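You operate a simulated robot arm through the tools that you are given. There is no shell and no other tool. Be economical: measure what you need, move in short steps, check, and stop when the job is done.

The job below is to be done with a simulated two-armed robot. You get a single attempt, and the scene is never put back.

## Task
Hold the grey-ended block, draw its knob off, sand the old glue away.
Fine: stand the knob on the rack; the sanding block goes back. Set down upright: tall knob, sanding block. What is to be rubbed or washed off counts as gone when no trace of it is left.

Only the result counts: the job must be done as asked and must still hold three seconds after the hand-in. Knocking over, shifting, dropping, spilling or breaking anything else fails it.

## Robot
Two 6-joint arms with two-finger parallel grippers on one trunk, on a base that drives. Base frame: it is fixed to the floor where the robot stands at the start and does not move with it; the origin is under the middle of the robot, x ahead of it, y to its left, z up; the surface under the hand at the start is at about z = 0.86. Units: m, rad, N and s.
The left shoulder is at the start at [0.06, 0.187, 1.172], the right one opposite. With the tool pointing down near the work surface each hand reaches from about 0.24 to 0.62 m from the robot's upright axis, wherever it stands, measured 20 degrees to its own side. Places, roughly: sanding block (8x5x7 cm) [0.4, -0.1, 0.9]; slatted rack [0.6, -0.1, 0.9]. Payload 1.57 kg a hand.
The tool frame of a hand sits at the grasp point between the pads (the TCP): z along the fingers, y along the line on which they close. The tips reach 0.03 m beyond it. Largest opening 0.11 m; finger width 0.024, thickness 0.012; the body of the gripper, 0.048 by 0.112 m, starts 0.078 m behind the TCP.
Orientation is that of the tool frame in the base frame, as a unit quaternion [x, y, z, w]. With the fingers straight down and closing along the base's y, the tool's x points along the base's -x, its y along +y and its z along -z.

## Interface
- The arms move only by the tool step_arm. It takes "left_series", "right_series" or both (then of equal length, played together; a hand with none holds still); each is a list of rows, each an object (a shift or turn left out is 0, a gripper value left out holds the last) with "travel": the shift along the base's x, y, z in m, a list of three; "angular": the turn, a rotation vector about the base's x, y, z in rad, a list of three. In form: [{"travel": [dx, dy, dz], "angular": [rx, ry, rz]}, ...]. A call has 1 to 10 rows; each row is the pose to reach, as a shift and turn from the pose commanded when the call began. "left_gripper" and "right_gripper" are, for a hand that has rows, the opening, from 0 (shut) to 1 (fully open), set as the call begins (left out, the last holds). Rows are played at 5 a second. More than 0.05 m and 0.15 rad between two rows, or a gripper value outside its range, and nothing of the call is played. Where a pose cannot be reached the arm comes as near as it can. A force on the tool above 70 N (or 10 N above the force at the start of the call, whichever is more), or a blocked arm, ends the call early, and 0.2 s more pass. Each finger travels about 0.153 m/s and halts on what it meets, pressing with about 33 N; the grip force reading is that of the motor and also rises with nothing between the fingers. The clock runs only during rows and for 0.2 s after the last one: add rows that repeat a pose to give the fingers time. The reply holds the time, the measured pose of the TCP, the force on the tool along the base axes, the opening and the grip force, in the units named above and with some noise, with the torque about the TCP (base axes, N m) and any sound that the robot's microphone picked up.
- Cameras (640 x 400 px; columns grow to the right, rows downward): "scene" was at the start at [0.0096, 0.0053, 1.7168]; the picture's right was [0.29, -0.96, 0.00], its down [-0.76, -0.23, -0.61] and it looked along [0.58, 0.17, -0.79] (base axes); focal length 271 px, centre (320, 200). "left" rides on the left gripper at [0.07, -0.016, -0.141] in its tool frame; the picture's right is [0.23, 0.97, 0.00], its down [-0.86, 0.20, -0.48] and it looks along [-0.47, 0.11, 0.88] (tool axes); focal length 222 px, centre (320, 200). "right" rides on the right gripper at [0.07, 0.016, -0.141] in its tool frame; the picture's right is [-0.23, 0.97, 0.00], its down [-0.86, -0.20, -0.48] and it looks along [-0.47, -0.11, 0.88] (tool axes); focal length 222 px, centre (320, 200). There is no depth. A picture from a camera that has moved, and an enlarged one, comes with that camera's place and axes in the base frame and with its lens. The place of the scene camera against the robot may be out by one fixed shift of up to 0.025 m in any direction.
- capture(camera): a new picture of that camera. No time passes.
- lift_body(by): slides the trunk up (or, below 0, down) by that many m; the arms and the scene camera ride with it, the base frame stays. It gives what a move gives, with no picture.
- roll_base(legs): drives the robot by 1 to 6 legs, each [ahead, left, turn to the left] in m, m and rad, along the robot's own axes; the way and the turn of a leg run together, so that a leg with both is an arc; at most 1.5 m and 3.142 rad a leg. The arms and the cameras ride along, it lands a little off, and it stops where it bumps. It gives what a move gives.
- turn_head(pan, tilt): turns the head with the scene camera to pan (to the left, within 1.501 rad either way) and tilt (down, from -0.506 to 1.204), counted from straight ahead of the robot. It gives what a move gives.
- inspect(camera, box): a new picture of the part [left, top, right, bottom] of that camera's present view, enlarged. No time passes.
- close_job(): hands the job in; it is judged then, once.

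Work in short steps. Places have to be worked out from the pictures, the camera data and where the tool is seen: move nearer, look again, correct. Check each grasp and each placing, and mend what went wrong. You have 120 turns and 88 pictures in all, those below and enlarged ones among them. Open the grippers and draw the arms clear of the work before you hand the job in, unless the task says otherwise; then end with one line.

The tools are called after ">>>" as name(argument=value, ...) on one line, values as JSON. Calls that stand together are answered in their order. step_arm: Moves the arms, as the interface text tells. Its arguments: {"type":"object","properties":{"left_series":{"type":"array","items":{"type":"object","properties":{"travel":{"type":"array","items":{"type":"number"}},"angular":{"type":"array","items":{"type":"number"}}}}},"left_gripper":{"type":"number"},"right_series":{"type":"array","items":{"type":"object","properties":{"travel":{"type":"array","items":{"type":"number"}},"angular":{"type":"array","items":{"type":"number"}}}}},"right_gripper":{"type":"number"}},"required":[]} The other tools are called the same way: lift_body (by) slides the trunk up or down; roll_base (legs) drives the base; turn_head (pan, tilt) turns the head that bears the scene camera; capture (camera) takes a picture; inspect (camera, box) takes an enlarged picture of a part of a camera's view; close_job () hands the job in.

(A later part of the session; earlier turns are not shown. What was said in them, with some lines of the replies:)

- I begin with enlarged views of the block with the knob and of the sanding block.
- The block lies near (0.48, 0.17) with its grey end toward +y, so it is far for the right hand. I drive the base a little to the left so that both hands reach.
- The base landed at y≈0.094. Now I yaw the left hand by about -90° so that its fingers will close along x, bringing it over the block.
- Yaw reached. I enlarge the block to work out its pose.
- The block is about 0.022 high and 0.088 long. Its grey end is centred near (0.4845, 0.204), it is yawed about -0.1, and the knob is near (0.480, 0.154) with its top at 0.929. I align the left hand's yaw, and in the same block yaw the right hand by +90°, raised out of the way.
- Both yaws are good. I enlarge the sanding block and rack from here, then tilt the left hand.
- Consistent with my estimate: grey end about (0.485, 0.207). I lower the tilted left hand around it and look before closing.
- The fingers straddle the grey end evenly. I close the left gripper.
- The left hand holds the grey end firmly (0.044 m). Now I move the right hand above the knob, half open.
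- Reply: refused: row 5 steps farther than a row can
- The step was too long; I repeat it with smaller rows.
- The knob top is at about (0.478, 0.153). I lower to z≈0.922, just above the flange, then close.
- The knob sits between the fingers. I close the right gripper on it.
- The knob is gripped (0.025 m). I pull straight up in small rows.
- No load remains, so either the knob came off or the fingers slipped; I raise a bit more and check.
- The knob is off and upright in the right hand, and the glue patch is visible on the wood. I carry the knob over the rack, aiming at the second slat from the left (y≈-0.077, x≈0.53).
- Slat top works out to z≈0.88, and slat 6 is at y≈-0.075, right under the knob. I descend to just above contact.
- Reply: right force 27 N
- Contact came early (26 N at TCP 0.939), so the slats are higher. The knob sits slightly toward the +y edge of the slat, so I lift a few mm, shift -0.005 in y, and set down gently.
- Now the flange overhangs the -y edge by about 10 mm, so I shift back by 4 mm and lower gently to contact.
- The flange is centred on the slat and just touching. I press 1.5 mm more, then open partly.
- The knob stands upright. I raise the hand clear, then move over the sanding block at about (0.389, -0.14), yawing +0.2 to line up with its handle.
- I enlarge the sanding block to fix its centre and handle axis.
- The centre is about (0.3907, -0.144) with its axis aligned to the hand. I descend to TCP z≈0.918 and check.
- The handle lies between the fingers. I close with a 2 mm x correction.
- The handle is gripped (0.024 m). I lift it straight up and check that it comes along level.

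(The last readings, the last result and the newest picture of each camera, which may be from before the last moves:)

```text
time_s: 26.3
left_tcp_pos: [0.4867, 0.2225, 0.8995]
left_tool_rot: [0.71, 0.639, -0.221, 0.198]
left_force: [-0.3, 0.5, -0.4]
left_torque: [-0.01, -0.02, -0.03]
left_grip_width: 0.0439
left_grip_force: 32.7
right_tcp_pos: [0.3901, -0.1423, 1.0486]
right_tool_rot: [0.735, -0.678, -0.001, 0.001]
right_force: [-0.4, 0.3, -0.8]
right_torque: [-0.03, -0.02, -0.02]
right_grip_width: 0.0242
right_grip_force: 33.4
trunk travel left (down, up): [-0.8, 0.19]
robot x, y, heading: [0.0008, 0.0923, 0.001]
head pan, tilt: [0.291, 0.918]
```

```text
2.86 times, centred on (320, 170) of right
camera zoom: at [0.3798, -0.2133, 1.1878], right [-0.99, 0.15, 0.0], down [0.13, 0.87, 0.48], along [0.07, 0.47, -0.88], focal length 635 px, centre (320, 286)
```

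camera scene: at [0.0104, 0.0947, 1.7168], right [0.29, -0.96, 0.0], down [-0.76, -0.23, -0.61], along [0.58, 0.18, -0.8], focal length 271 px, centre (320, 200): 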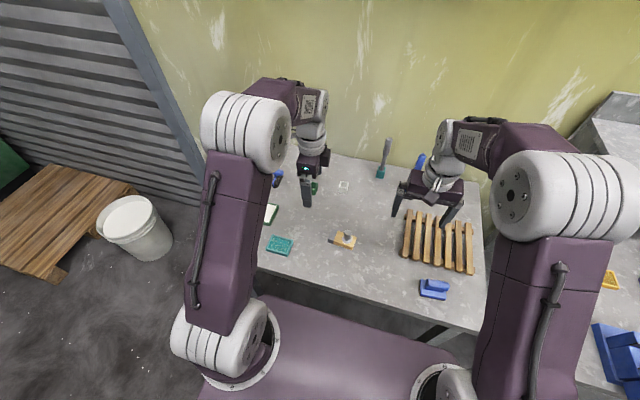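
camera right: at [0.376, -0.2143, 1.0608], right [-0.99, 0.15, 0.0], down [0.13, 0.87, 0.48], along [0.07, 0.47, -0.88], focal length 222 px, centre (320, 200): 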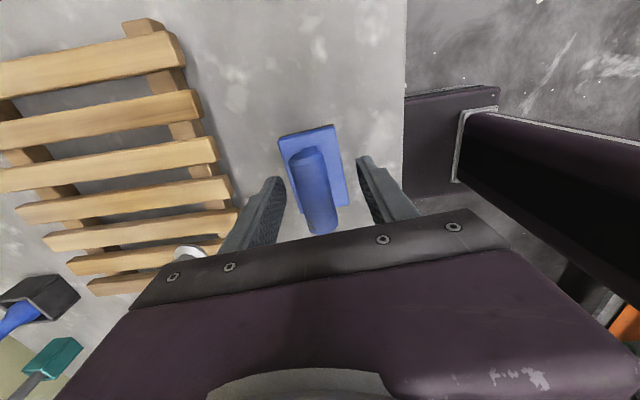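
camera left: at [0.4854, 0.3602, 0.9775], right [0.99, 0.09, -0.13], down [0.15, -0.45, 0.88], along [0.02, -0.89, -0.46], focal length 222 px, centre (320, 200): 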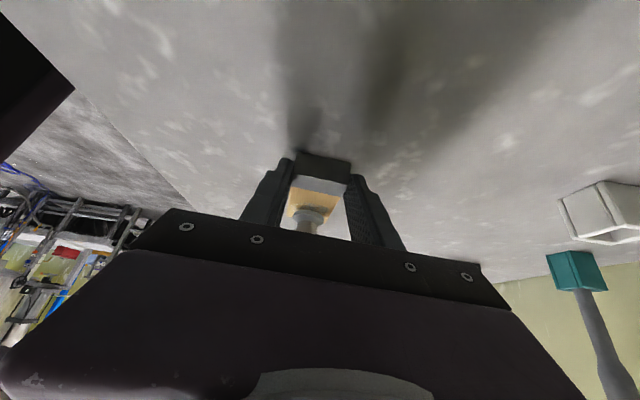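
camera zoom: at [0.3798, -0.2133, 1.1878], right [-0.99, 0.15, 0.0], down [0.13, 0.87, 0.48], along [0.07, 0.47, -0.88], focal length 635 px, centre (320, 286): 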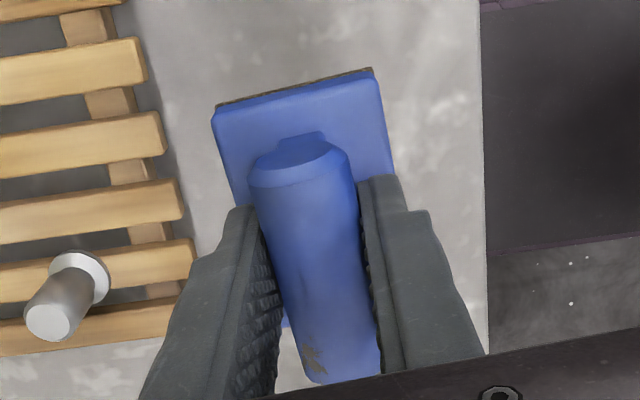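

The sanding block is held level. I carry it over the glue patch (about 0.481, 0.147) and yaw -0.19 to align with the block.

>>> step_arm(right_series=[{"travel": [0.012, 0.036, 0], "angular": [0, 0, -0.024]}, {"travel": [0.024, 0.072, 0], "angular": [0, 0, -0.048]}, {"travel": [0.036, 0.108, 0], "angular": [0, 0, -0.072]}, {"travel": [0.048, 0.144, 0], "angular": [0, 0, -0.096]}, {"travel": [0.06, 0.18, 0], "angular": [0, 0, -0.12]}, {"travel": [0.072, 0.216, 0], "angular": [0, 0, -0.144]}, {"travel": [0.084, 0.252, -0.005], "angular": [0, 0, -0.17]}, {"travel": [0.091, 0.284, -0.025], "angular": [0, 0, -0.19]}, {"travel": [0.091, 0.287, -0.06], "angular": [0, 0, -0.19]}, {"travel": [0.091, 0.287, -0.085], "angular": [0, 0, -0.19]}])

>>> inspect(camera="left", box=[200, 130, 440, 260])

>>> capture(camera="right")

```text
time_s: 28.5
left_tcp_pos: [0.4872, 0.223, 0.8991]
left_tool_rot: [0.71, 0.64, -0.221, 0.196]
left_force: [-0.3, 0.6, -0.3]
left_torque: [0.04, -0.02, -0.02]
left_grip_width: 0.0437
left_grip_force: 33.2
right_tcp_pos: [0.4824, 0.1426, 0.9624]
right_tool_rot: [-0.667, 0.745, -0.001, 0.0]
right_force: [0.4, -0.5, -1.1]
right_torque: [0.0, -0.03, 0.01]
right_grip_width: 0.0244
right_grip_force: 33.2
trunk travel left (down, up): [-0.8, 0.19]
robot x, y, heading: [-0.0038, 0.0899, 0.0]
head pan, tilt: [0.291, 0.918]
```

```text
2.67 times, centred on (320, 195) of left
camera zoom: at [0.4858, 0.3601, 0.9773], right [0.99, 0.09, -0.13], down [0.16, -0.45, 0.88], along [0.02, -0.89, -0.46], focal length 592 px, centre (320, 213)
```

zoom: 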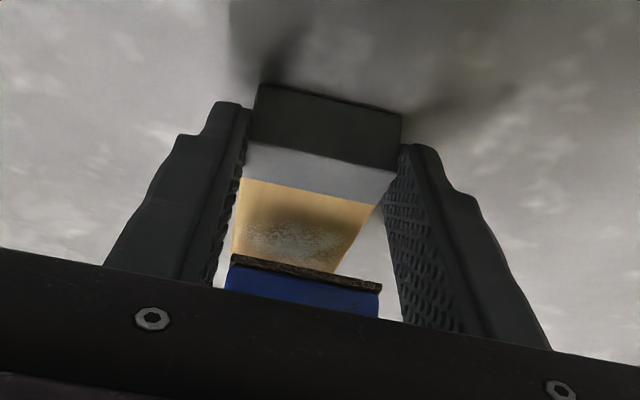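

```text
51 pictures are left
camera right: at [0.4589, 0.0756, 1.1023], right [-0.94, 0.33, 0.0], down [0.29, 0.83, 0.48], along [0.16, 0.45, -0.88], focal length 222 px, centre (320, 200)
```

right: 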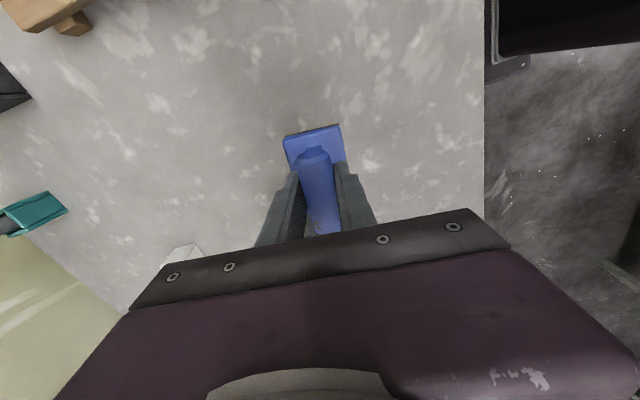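

The sole is about 2 cm above the wood and clear of the left fingers. I lower it to light contact.

>>> step_arm(right_series=[{"travel": [0, 0, -0.01]}, {"travel": [0, 0, -0.018]}, {"travel": [0, 0, -0.022]}, {"travel": [0, 0, -0.025]}])

```text
time_s: 29.5
left_tcp_pos: [0.486, 0.2213, 0.8971]
left_tool_rot: [0.71, 0.64, -0.218, 0.196]
left_force: [7.0, 4.9, -18.4]
left_torque: [0.64, -0.01, 0.48]
left_grip_width: 0.0439
left_grip_force: 33.0
right_tcp_pos: [0.483, 0.1416, 0.9406]
right_tool_rot: [-0.667, 0.745, -0.001, 0.003]
right_force: [-3.2, -7.0, 34.2]
right_torque: [0.12, 0.19, 0.08]
right_grip_width: 0.024
right_grip_force: 33.7
trunk travel left (down, up): [-0.8, 0.19]
robot x, y, heading: [-0.0002, 0.0923, 0.002]
head pan, tilt: [0.291, 0.918]
```

Contact at 34 N; I ease off about 1.5 mm and rub back and forth along y.

>>> step_arm(right_series=[{"travel": [0, 0, 0.0015]}, {"travel": [0, 0.01, 0.0015]}, {"travel": [0, -0.012, 0.0015]}, {"travel": [0, 0.01, 0.0015]}, {"travel": [0, -0.012, 0.0015]}, {"travel": [0, 0.01, 0.0015]}, {"travel": [0, -0.012, 0.0015]}, {"travel": [0, 0.01, 0.0015]}, {"travel": [0, -0.012, 0.0015]}, {"travel": [0, 0, 0.0015]}])

```text
time_s: 31.7
left_tcp_pos: [0.4866, 0.2221, 0.9003]
left_tool_rot: [0.709, 0.64, -0.219, 0.198]
left_force: [-0.6, -3.6, 8.1]
left_torque: [-0.2, 0.05, -0.01]
left_grip_width: 0.0441
left_grip_force: 33.0
right_tcp_pos: [0.4807, 0.1434, 0.9395]
right_tool_rot: [-0.667, 0.745, -0.001, -0.001]
right_force: [-0.5, 0.4, -0.5]
right_torque: [0.01, 0.05, -0.02]
right_grip_width: 0.0243
right_grip_force: 32.9
trunk travel left (down, up): [-0.8, 0.19]
robot x, y, heading: [-0.0036, 0.0892, -0.003]
head pan, tilt: [0.291, 0.918]
```

Contact force faded to zero. I lift and look at the patch and the grips.

>>> step_arm(right_series=[{"travel": [0, 0, 0.03]}, {"travel": [0, -0.03, 0.06]}, {"travel": [0, -0.07, 0.06]}])

>>> inspect(camera="left", box=[230, 140, 410, 250])

>>> capture(camera="right")

```text
time_s: 32.5
left_tcp_pos: [0.4858, 0.2219, 0.8991]
left_tool_rot: [0.71, 0.64, -0.219, 0.197]
left_force: [0.9, 0.6, 12.1]
left_torque: [-0.37, -0.04, 0.02]
left_grip_width: 0.0437
left_grip_force: 33.5
right_tcp_pos: [0.4773, 0.0735, 1.0004]
right_tool_rot: [-0.667, 0.745, 0.001, 0.0]
right_force: [0.0, 0.8, -1.0]
right_torque: [0.01, -0.01, -0.01]
right_grip_width: 0.024
right_grip_force: 33.3
trunk travel left (down, up): [-0.8, 0.19]
robot x, y, heading: [-0.0005, 0.0879, 0.001]
head pan, tilt: [0.291, 0.918]
```

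```text
3.56 times, centred on (320, 195) of left
camera zoom: at [0.485, 0.36, 0.9785], right [0.99, 0.09, -0.13], down [0.15, -0.45, 0.88], along [0.02, -0.89, -0.46], focal length 790 px, centre (320, 218)
```

zoom: 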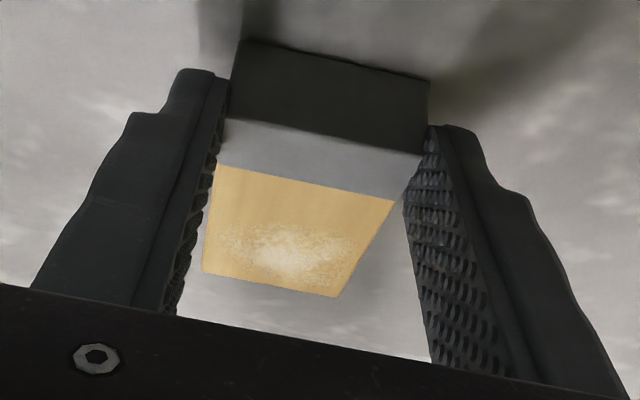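

```text
49 pictures are left
camera right: at [0.4547, 0.0064, 1.1386], right [-0.94, 0.33, 0.0], down [0.29, 0.83, 0.48], along [0.16, 0.45, -0.88], focal length 222 px, centre (320, 200)
```

right: 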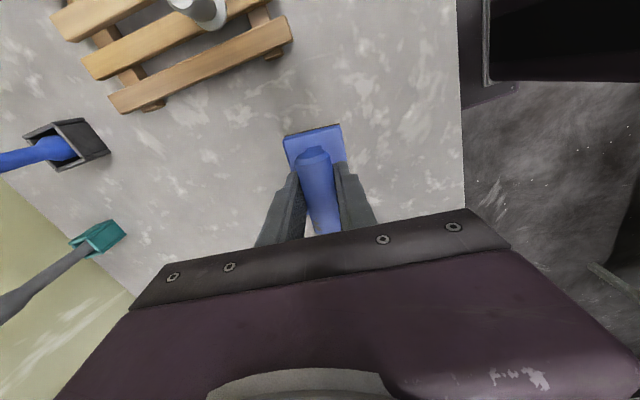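

The glue has thinned and both grips hold. I return and press again to find contact.

>>> step_arm(right_series=[{"travel": [0, 0.04, 0]}, {"travel": [0.001, 0.07, 0]}, {"travel": [0.001, 0.07, -0.04]}, {"travel": [0.001, 0.07, -0.058]}, {"travel": [0.001, 0.07, -0.061]}, {"travel": [0.001, 0.07, -0.063]}])

```text
time_s: 33.9
left_tcp_pos: [0.4867, 0.2213, 0.8991]
left_tool_rot: [0.709, 0.64, -0.219, 0.198]
left_force: [7.0, -0.6, 10.9]
left_torque: [-0.03, -0.15, 0.29]
left_grip_width: 0.0438
left_grip_force: 32.5
right_tcp_pos: [0.4807, 0.1421, 0.9398]
right_tool_rot: [-0.667, 0.745, 0.0, 0.002]
right_force: [-2.2, 0.5, 7.7]
right_torque: [-0.18, 0.21, -0.04]
right_grip_width: 0.0237
right_grip_force: 33.5
trunk travel left (down, up): [-0.8, 0.19]
robot x, y, heading: [0.0005, 0.0904, 0.005]
head pan, tilt: [0.291, 0.918]
```

Contact at 8 N. I press 2.5 mm more and stroke again.

>>> step_arm(right_series=[{"travel": [0, 0, -0.0025]}, {"travel": [0, 0.01, -0.0025]}, {"travel": [0, -0.014, -0.0025]}, {"travel": [0, 0.01, -0.0025]}, {"travel": [0, -0.014, -0.0025]}, {"travel": [0, 0.01, -0.0025]}, {"travel": [0, -0.014, -0.0025]}, {"travel": [0, 0.01, -0.0025]}, {"travel": [0, -0.014, -0.0025]}, {"travel": [0, 0, -0.0025]}])

>>> step_arm(right_series=[{"travel": [0, 0, 0]}, {"travel": [0, 0.01, 0]}, {"travel": [0, -0.014, 0]}, {"travel": [0, 0.01, 0]}, {"travel": [0, -0.014, 0]}, {"travel": [0, 0.01, 0]}, {"travel": [0, -0.014, 0]}, {"travel": [0, 0.01, 0]}, {"travel": [0, -0.014, 0]}, {"travel": [0, 0, 0]}])

```text
time_s: 36.1
left_tcp_pos: [0.4849, 0.2215, 0.8995]
left_tool_rot: [0.71, 0.64, -0.219, 0.197]
left_force: [-5.7, 2.4, 5.7]
left_torque: [-0.32, 0.33, -0.19]
left_grip_width: 0.0438
left_grip_force: 33.5
right_tcp_pos: [0.4794, 0.1393, 0.9368]
right_tool_rot: [-0.666, 0.746, 0.0, -0.001]
right_force: [2.3, -8.7, 11.9]
right_torque: [-0.19, -0.19, -0.09]
right_grip_width: 0.0245
right_grip_force: 32.6
trunk travel left (down, up): [-0.8, 0.19]
robot x, y, heading: [-0.0025, 0.0898, -0.005]
head pan, tilt: [0.291, 0.918]
```

```text
time_s: 38.3
left_tcp_pos: [0.4838, 0.2217, 0.9001]
left_tool_rot: [0.71, 0.64, -0.219, 0.196]
left_force: [-7.7, 6.8, 1.8]
left_torque: [-0.15, 0.11, -0.26]
left_grip_width: 0.044
left_grip_force: 32.9
right_tcp_pos: [0.48, 0.1383, 0.9367]
right_tool_rot: [-0.667, 0.745, -0.001, 0.0]
right_force: [10.4, -19.2, 30.7]
right_torque: [-0.41, -0.23, -0.12]
right_grip_width: 0.0246
right_grip_force: 32.7
trunk travel left (down, up): [-0.8, 0.19]
robot x, y, heading: [-0.0031, 0.0894, -0.002]
head pan, tilt: [0.291, 0.918]
```

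Two more stroke sets are done under load. I lift off and inspect the wood.

>>> step_arm(right_series=[{"travel": [0, 0, 0.035]}, {"travel": [0, -0.03, 0.063]}, {"travel": [0, -0.07, 0.063]}])

>>> inspect(camera="left", box=[230, 140, 410, 250])

>>> inspect(camera="right", box=[220, 100, 420, 240])

```text
time_s: 39.1
left_tcp_pos: [0.4873, 0.2222, 0.8994]
left_tool_rot: [0.709, 0.64, -0.218, 0.198]
left_force: [1.5, 0.6, 14.6]
left_torque: [-0.26, 0.15, 0.02]
left_grip_width: 0.0438
left_grip_force: 32.7
right_tcp_pos: [0.4775, 0.0712, 0.9993]
right_tool_rot: [-0.668, 0.744, 0.001, 0.001]
right_force: [0.1, -0.3, 0.1]
right_torque: [0.03, 0.0, -0.03]
right_grip_width: 0.0243
right_grip_force: 32.6
trunk travel left (down, up): [-0.8, 0.19]
robot x, y, heading: [-0.0046, 0.0927, -0.002]
head pan, tilt: [0.291, 0.918]
```

```text
3.56 times, centred on (320, 195) of left
camera zoom: at [0.4849, 0.3598, 0.9789], right [0.99, 0.09, -0.13], down [0.15, -0.46, 0.88], along [0.02, -0.89, -0.46], focal length 790 px, centre (320, 218)
```

zoom: 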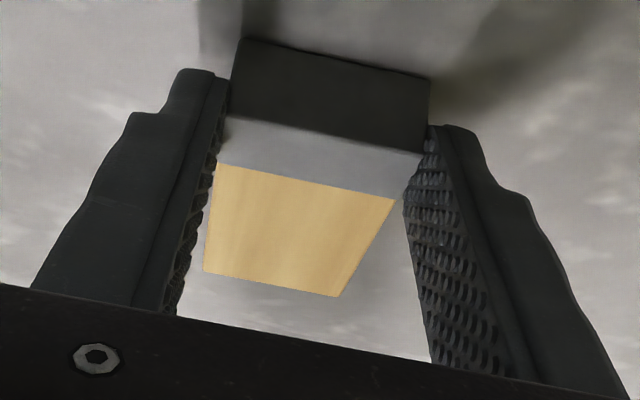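

```text
2.86 times, centred on (320, 170) of right
camera zoom: at [0.4546, 0.0033, 1.1391], right [-0.94, 0.33, 0.0], down [0.29, 0.83, 0.48], along [0.16, 0.45, -0.88], focal length 635 px, centre (320, 286)
```

zoom: 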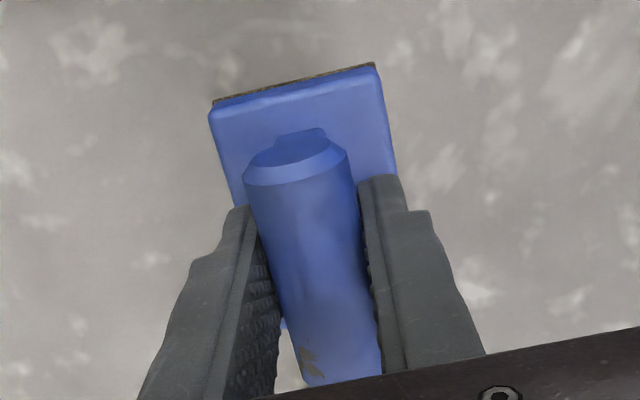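

The wood looks clean. For safety against faint traces I make one more pass with slight x offsets.

>>> step_arm(right_series=[{"travel": [0, 0.04, 0]}, {"travel": [0.001, 0.07, 0]}, {"travel": [0.001, 0.07, -0.04]}, {"travel": [0.001, 0.07, -0.06]}, {"travel": [0.001, 0.07, -0.0645]}])

>>> step_arm(right_series=[{"travel": [0.006, 0, 0]}, {"travel": [0.006, 0.011, 0]}, {"travel": [0.006, -0.014, 0]}, {"travel": [0.006, 0.011, 0]}, {"travel": [-0.006, 0.011, 0]}, {"travel": [-0.006, -0.014, 0]}, {"travel": [-0.006, 0.011, 0]}, {"travel": [-0.006, -0.014, 0]}, {"travel": [0.006, -0.014, 0]}, {"travel": [0, 0, 0]}])

>>> step_arm(right_series=[{"travel": [0, 0, 0.035]}, {"travel": [0, -0.03, 0.063]}, {"travel": [0, -0.07, 0.063]}])

>>> inspect(camera="left", box=[270, 170, 360, 230])

```text
time_s: 40.3
left_tcp_pos: [0.4852, 0.2207, 0.9008]
left_tool_rot: [0.71, 0.64, -0.217, 0.197]
left_force: [7.7, 2.2, 12.9]
left_torque: [-0.12, -0.17, 0.3]
left_grip_width: 0.044
left_grip_force: 32.9
right_tcp_pos: [0.4832, 0.1411, 0.9365]
right_tool_rot: [-0.667, 0.745, 0.0, 0.001]
right_force: [-1.1, -3.7, 10.8]
right_torque: [-0.19, 0.27, 0.06]
right_grip_width: 0.0245
right_grip_force: 32.8
trunk travel left (down, up): [-0.8, 0.19]
robot x, y, heading: [0.0003, 0.0875, -0.002]
head pan, tilt: [0.291, 0.918]
```

```text
time_s: 42.5
left_tcp_pos: [0.4855, 0.2237, 0.8989]
left_tool_rot: [0.711, 0.639, -0.219, 0.197]
left_force: [3.2, 12.3, 4.3]
left_torque: [0.06, -0.34, 0.3]
left_grip_width: 0.0439
left_grip_force: 33.0
right_tcp_pos: [0.4849, 0.1405, 0.9359]
right_tool_rot: [-0.667, 0.745, -0.002, 0.001]
right_force: [1.3, -8.7, 13.1]
right_torque: [-0.33, -0.08, -0.1]
right_grip_width: 0.0245
right_grip_force: 33.3
trunk travel left (down, up): [-0.8, 0.19]
robot x, y, heading: [-0.0018, 0.0867, 0.004]
head pan, tilt: [0.291, 0.918]
```

```text
time_s: 43.3
left_tcp_pos: [0.4855, 0.222, 0.8997]
left_tool_rot: [0.71, 0.639, -0.22, 0.196]
left_force: [-2.6, -2.5, 6.7]
left_torque: [-0.48, -0.05, -0.16]
left_grip_width: 0.0436
left_grip_force: 33.1
right_tcp_pos: [0.4812, 0.0715, 0.9994]
right_tool_rot: [-0.668, 0.745, 0.0, 0.001]
right_force: [0.7, 0.0, -0.5]
right_torque: [0.02, 0.04, 0.0]
right_grip_width: 0.0245
right_grip_force: 33.2
trunk travel left (down, up): [-0.8, 0.19]
robot x, y, heading: [0.0001, 0.0865, 0.002]
head pan, tilt: [0.291, 0.918]
```

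```text
6.67 times, centred on (315, 200) of left
camera zoom: at [0.4843, 0.3593, 0.9781], right [0.99, 0.08, -0.13], down [0.15, -0.45, 0.88], along [0.02, -0.89, -0.46], focal length 1481 px, centre (353, 200)
```

zoom: 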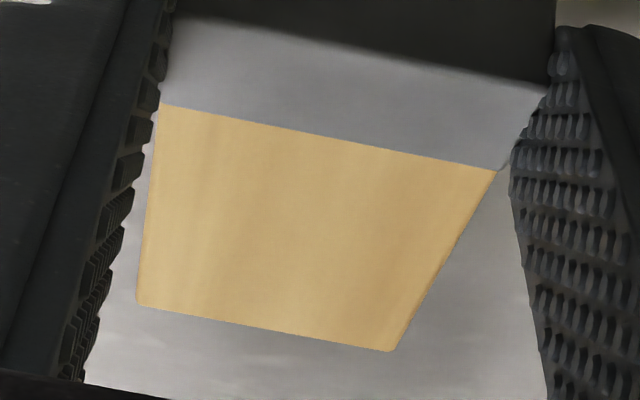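

The wood is bare. I carry the sanding block back high over the table to its original spot, undoing the -0.19 yaw.

>>> step_arm(right_series=[{"travel": [0, 0, 0.04]}, {"travel": [-0.01, -0.02, 0.06], "angular": [0, 0, 0.03]}, {"travel": [-0.03, -0.055, 0.06], "angular": [0, 0, 0.06]}, {"travel": [-0.05, -0.09, 0.06], "angular": [0, 0, 0.09]}, {"travel": [-0.07, -0.125, 0.06], "angular": [0, 0, 0.12]}, {"travel": [-0.085, -0.165, 0.06], "angular": [0, 0, 0.15]}, {"travel": [-0.093, -0.2, 0.06], "angular": [0, 0, 0.17]}, {"travel": [-0.093, -0.217, 0.03], "angular": [0, 0, 0.19]}, {"travel": [-0.093, -0.217, -0.01], "angular": [0, 0, 0.19]}, {"travel": [-0.093, -0.217, -0.05], "angular": [0, 0, 0.19]}])

>>> capture(camera="right")

>>> capture(camera="scene")

```text
time_s: 45.5
left_tcp_pos: [0.486, 0.2214, 0.8992]
left_tool_rot: [0.709, 0.64, -0.22, 0.197]
left_force: [0.3, 0.7, 5.4]
left_torque: [-0.05, 0.02, -0.01]
left_grip_width: 0.0439
left_grip_force: 32.9
right_tcp_pos: [0.392, -0.1439, 0.9459]
right_tool_rot: [0.735, -0.678, 0.001, -0.001]
right_force: [-0.4, -0.3, -0.4]
right_torque: [-0.01, 0.01, -0.06]
right_grip_width: 0.0247
right_grip_force: 32.9
trunk travel left (down, up): [-0.8, 0.19]
robot x, y, heading: [0.0026, 0.0898, 0.004]
head pan, tilt: [0.291, 0.918]
```

```text
45 pictures are left
camera right: at [0.3812, -0.2143, 1.0851], right [-0.99, 0.15, 0.0], down [0.13, 0.87, 0.48], along [0.07, 0.47, -0.88], focal length 222 px, centre (320, 200)
```

right: 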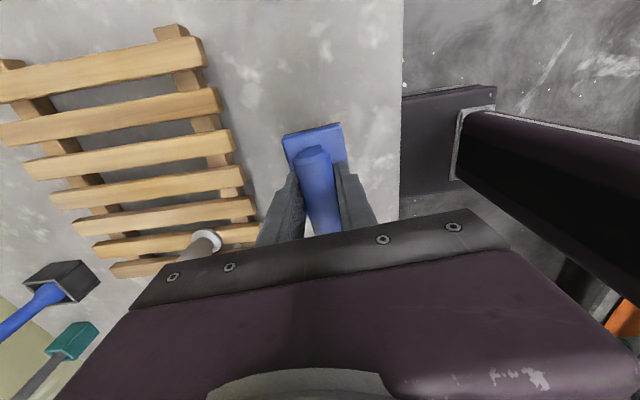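

```text
44 pictures are left
camera scene: at [0.0088, 0.0948, 1.7169], right [0.29, -0.96, 0.0], down [-0.76, -0.23, -0.61], along [0.58, 0.18, -0.79], focal length 271 px, centre (320, 200)
```

scene: 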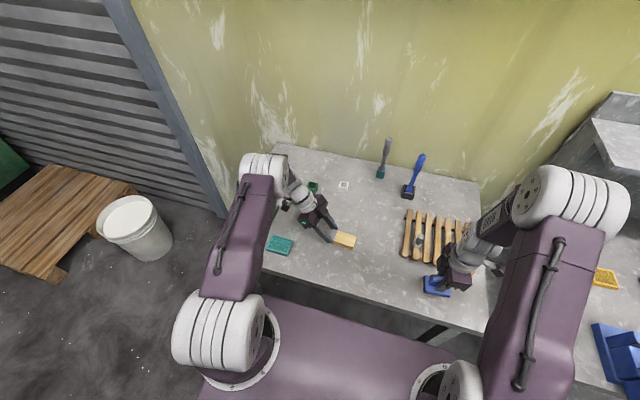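

Right above the original spot. I lower until light contact.

>>> step_arm(right_series=[{"travel": [0, 0, -0.012]}, {"travel": [0, 0, -0.02]}, {"travel": [0, 0, -0.024]}, {"travel": [0, 0, -0.026]}])

```text
time_s: 46.5
left_tcp_pos: [0.4849, 0.222, 0.8991]
left_tool_rot: [0.709, 0.64, -0.22, 0.197]
left_force: [0.6, 0.8, 5.4]
left_torque: [-0.01, 0.05, 0.0]
left_grip_width: 0.0439
left_grip_force: 33.5
right_tcp_pos: [0.3902, -0.1445, 0.9206]
right_tool_rot: [0.735, -0.678, 0.0, 0.0]
right_force: [0.0, -1.1, -1.9]
right_torque: [-0.01, 0.03, 0.0]
right_grip_width: 0.0246
right_grip_force: 33.2
trunk travel left (down, up): [-0.8, 0.19]
robot x, y, heading: [0.0022, 0.0919, 0.002]
head pan, tilt: [0.291, 0.918]
```

No contact yet; I lower a few mm more.

>>> step_arm(right_series=[{"travel": [0, 0, -0.0015]}, {"travel": [0, 0, -0.003]}, {"travel": [0, 0, -0.003]}])

```text
time_s: 47.3
left_tcp_pos: [0.4857, 0.2229, 0.8995]
left_tool_rot: [0.71, 0.64, -0.219, 0.198]
left_force: [-0.7, 0.3, 6.3]
left_torque: [-0.07, 0.01, 0.01]
left_grip_width: 0.0439
left_grip_force: 33.1
right_tcp_pos: [0.3902, -0.1437, 0.9177]
right_tool_rot: [0.734, -0.679, 0.0, 0.0]
right_force: [0.7, 0.7, -0.1]
right_torque: [0.01, 0.0, 0.0]
right_grip_width: 0.0245
right_grip_force: 33.6
trunk travel left (down, up): [-0.8, 0.19]
robot x, y, heading: [-0.0007, 0.0867, 0.001]
head pan, tilt: [0.291, 0.918]
```

>>> step_arm(right_series=[{"travel": [0, 0, -0.0015]}, {"travel": [0, 0, -0.003]}, {"travel": [0, 0, -0.003]}])

```text
time_s: 48.1
left_tcp_pos: [0.4863, 0.2217, 0.898]
left_tool_rot: [0.71, 0.64, -0.22, 0.197]
left_force: [-0.2, 0.1, 4.5]
left_torque: [-0.03, 0.01, 0.01]
left_grip_width: 0.044
left_grip_force: 32.8
right_tcp_pos: [0.3897, -0.1436, 0.9163]
right_tool_rot: [0.734, -0.679, 0.001, 0.0]
right_force: [0.2, 0.0, -1.0]
right_torque: [-0.04, 0.02, 0.02]
right_grip_width: 0.0245
right_grip_force: 33.3
trunk travel left (down, up): [-0.8, 0.19]
robot x, y, heading: [-0.0002, 0.0843, 0.003]
head pan, tilt: [0.291, 0.918]
```

Still no contact (the tool slid up a few mm in the grip while rubbing). I continue in small steps.

>>> step_arm(right_series=[{"travel": [0, 0, -0.001]}, {"travel": [0, 0, -0.002]}, {"travel": [0, 0, -0.002]}])

>>> capture(camera="right")

```text
time_s: 48.9
left_tcp_pos: [0.486, 0.2226, 0.898]
left_tool_rot: [0.709, 0.64, -0.219, 0.198]
left_force: [0.8, -0.3, 0.7]
left_torque: [0.0, 0.03, 0.01]
left_grip_width: 0.0441
left_grip_force: 32.7
right_tcp_pos: [0.3901, -0.1447, 0.9147]
right_tool_rot: [0.735, -0.679, 0.001, -0.001]
right_force: [-1.6, 1.8, 11.0]
right_torque: [-0.23, -0.22, 0.0]
right_grip_width: 0.0248
right_grip_force: 33.1
trunk travel left (down, up): [-0.8, 0.19]
robot x, y, heading: [0.0045, 0.0922, 0.007]
head pan, tilt: [0.291, 0.918]
```

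```text
43 pictures are left
camera right: at [0.379, -0.2142, 1.0535], right [-0.99, 0.15, 0.0], down [0.13, 0.87, 0.48], along [0.07, 0.47, -0.88], focal length 222 px, centre (320, 200)
```

right: 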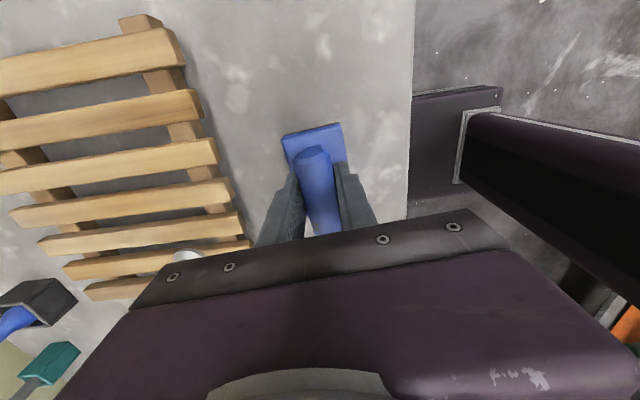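

Contact at 11 N. I open and raise the right hand straight up.

>>> step_arm(right_gripper=0.5, right_series=[{"travel": [0, 0, 0.001]}, {"travel": [0, 0, 0.001]}, {"travel": [0, 0, 0.001]}])

>>> step_arm(right_series=[{"travel": [0, 0, 0.03]}, {"travel": [0, 0, 0.07]}, {"travel": [0, 0, 0.11]}, {"travel": [0, 0, 0.14]}])

>>> capture(camera="right")

>>> inspect(camera="right", box=[270, 90, 370, 180])

```text
time_s: 49.7
left_tcp_pos: [0.4849, 0.2212, 0.8993]
left_tool_rot: [0.71, 0.639, -0.22, 0.196]
left_force: [-0.8, 0.8, 3.6]
left_torque: [-0.02, 0.04, 0.01]
left_grip_width: 0.0438
left_grip_force: 32.9
right_tcp_pos: [0.3897, -0.1459, 0.9153]
right_tool_rot: [0.734, -0.679, 0.0, 0.0]
right_force: [0.5, -0.4, 0.3]
right_torque: [0.02, 0.02, -0.01]
right_grip_width: 0.0548
right_grip_force: 0.1
trunk travel left (down, up): [-0.8, 0.19]
robot x, y, heading: [0.0004, 0.0872, 0.002]
head pan, tilt: [0.291, 0.918]
```

```text
time_s: 50.7
left_tcp_pos: [0.4862, 0.2231, 0.8986]
left_tool_rot: [0.71, 0.64, -0.22, 0.198]
left_force: [-0.2, 0.2, 4.2]
left_torque: [0.01, 0.02, 0.01]
left_grip_width: 0.0438
left_grip_force: 33.6
right_tcp_pos: [0.3887, -0.1434, 1.0548]
right_tool_rot: [0.735, -0.678, 0.0, -0.001]
right_force: [0.0, 0.2, 0.3]
right_torque: [0.06, -0.01, 0.0]
right_grip_width: 0.0549
right_grip_force: 0.1
trunk travel left (down, up): [-0.8, 0.19]
robot x, y, heading: [0.0012, 0.0901, 0.005]
head pan, tilt: [0.291, 0.918]
```

```text
42 pictures are left
camera right: at [0.379, -0.2133, 1.1938], right [-0.99, 0.15, 0.0], down [0.13, 0.87, 0.48], along [0.07, 0.47, -0.88], focal length 222 px, centre (320, 200)
```

right: 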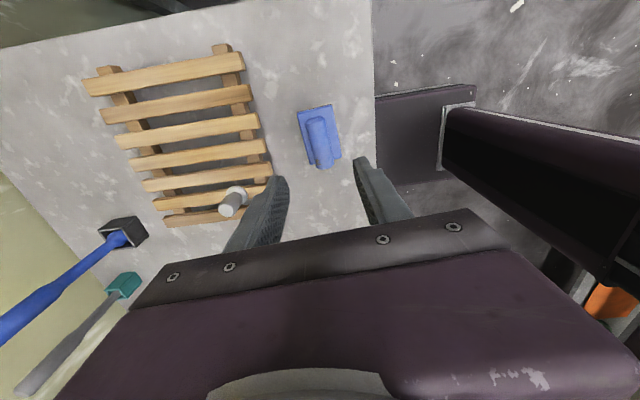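

```text
4.44 times, centred on (320, 135) of right
camera zoom: at [0.379, -0.2133, 1.1938], right [-0.99, 0.15, 0.0], down [0.13, 0.87, 0.48], along [0.07, 0.47, -0.88], focal length 987 px, centre (320, 489)
```

zoom: 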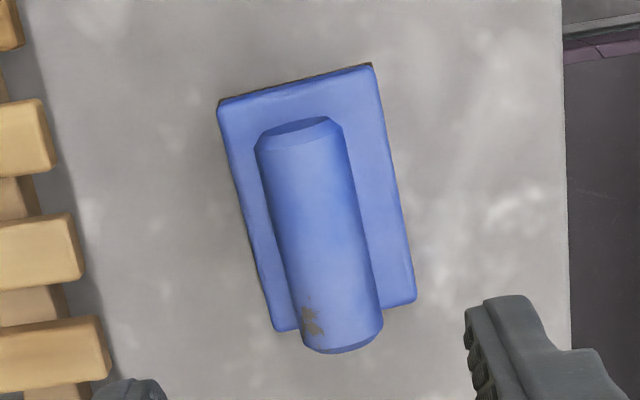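

The sanding block is back on its mark and the knob stands on the rack. Now I release the wooden block and withdraw the left hand up and away.

>>> step_arm(left_gripper=0.9, left_series=[{"travel": [0, 0, 0]}, {"travel": [0, 0, 0]}, {"travel": [0, 0, 0]}])

>>> step_arm(left_series=[{"travel": [0, 0.01, 0.03]}, {"travel": [0, 0.03, 0.07]}, {"travel": [0, 0.04, 0.11]}, {"travel": [0, 0.05, 0.15]}, {"travel": [0, 0.06, 0.19]}], right_series=[{"travel": [0, 0, 0.02]}, {"travel": [0, 0, 0.04]}, {"travel": [0, 0, 0.06]}, {"travel": [0, 0, 0.08]}, {"travel": [0, 0, 0.1]}])

>>> capture(camera="left")

>>> inspect(camera="scene", box=[250, 140, 490, 310])

```text
time_s: 51.5
left_tcp_pos: [0.4862, 0.2225, 0.8988]
left_tool_rot: [0.71, 0.639, -0.22, 0.198]
left_force: [-0.2, 0.0, -0.2]
left_torque: [-0.05, 0.01, 0.0]
left_grip_width: 0.0991
left_grip_force: 0.1
right_tcp_pos: [0.3909, -0.1427, 1.0534]
right_tool_rot: [0.735, -0.678, 0.0, 0.0]
right_force: [0.0, 0.0, 0.1]
right_torque: [-0.01, 0.01, 0.01]
right_grip_width: 0.055
right_grip_force: 0.0
trunk travel left (down, up): [-0.8, 0.19]
robot x, y, heading: [0.0006, 0.0911, -0.001]
head pan, tilt: [0.291, 0.918]
```

```text
time_s: 52.7
left_tcp_pos: [0.4835, 0.2819, 1.0909]
left_tool_rot: [0.709, 0.64, -0.221, 0.198]
left_force: [-0.2, 0.0, -0.1]
left_torque: [-0.01, -0.01, 0.0]
left_grip_width: 0.099
left_grip_force: 0.1
right_tcp_pos: [0.3882, -0.1441, 1.1543]
right_tool_rot: [0.735, -0.678, 0.001, 0.0]
right_force: [0.2, 0.6, -0.2]
right_torque: [-0.02, -0.03, -0.02]
right_grip_width: 0.0547
right_grip_force: 0.0
trunk travel left (down, up): [-0.8, 0.19]
robot x, y, heading: [-0.0005, 0.085, 0.001]
head pan, tilt: [0.291, 0.918]
```

```text
40 pictures are left
camera left: at [0.4823, 0.4193, 1.1699], right [0.99, 0.09, -0.13], down [0.15, -0.45, 0.88], along [0.02, -0.89, -0.46], focal length 222 px, centre (320, 200)
```

left: 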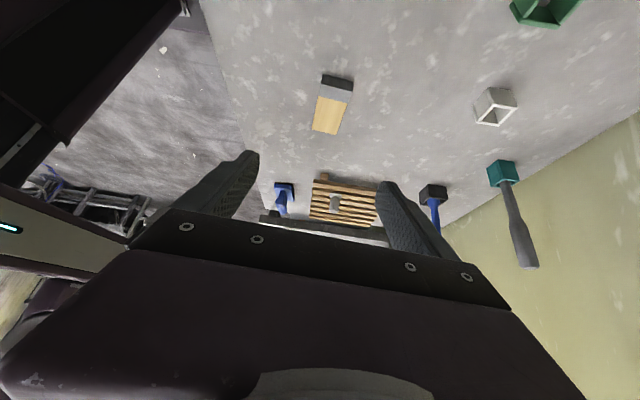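

```text
2.35 times, centred on (370, 225) of scene
camera zoom: at [0.0076, 0.0958, 1.7167], right [0.29, -0.96, 0.0], down [-0.76, -0.23, -0.61], along [0.58, 0.17, -0.79], focal length 638 px, centre (202, 141)
```

zoom: 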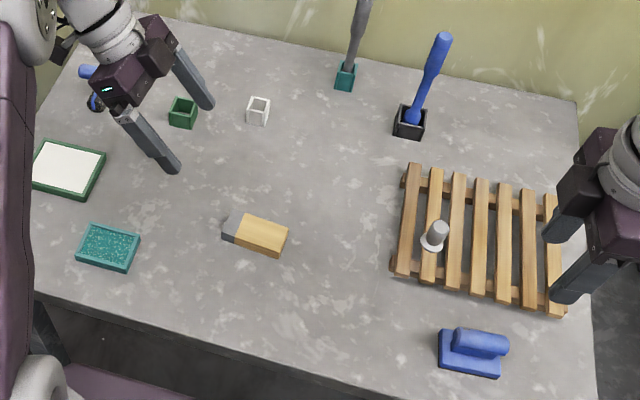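

Everything is in place. One last close look at the wood for traces.

>>> inspect(camera="left", box=[300, 65, 370, 145])

>>> inspect(camera="scene", box=[325, 220, 375, 255])

```text
5.00 times, centred on (335, 105) of left
camera zoom: at [0.4823, 0.4193, 1.1699], right [0.99, 0.09, -0.13], down [0.15, -0.45, 0.88], along [0.02, -0.89, -0.46], focal length 1111 px, centre (245, 675)
```

zoom: 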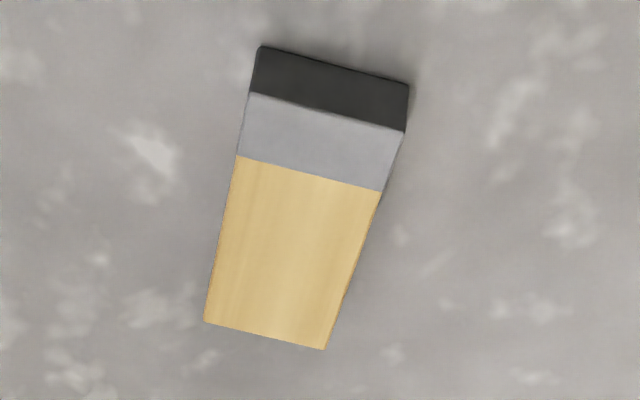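

```text
11.43 times, centred on (350, 238) of scene
camera zoom: at [0.0076, 0.0958, 1.7167], right [0.29, -0.96, 0.0], down [-0.76, -0.23, -0.61], along [0.58, 0.17, -0.79], focal length 3101 px, centre (-23, -229)
```

zoom: 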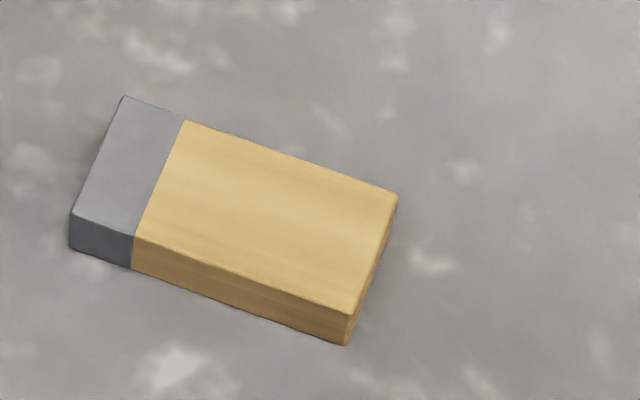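

The wood is clean, the knob stands on the rack, the sanding block is back, and both hands are clear and open. I hand the job in.

>>> close_job()

```text
The job is handed in.
```

I pulled the knob off and stood it on the rack, sanded the wood until no glue showed in close-up, and put the sanding block back within about 2 mm of its spot; the job is handed in.
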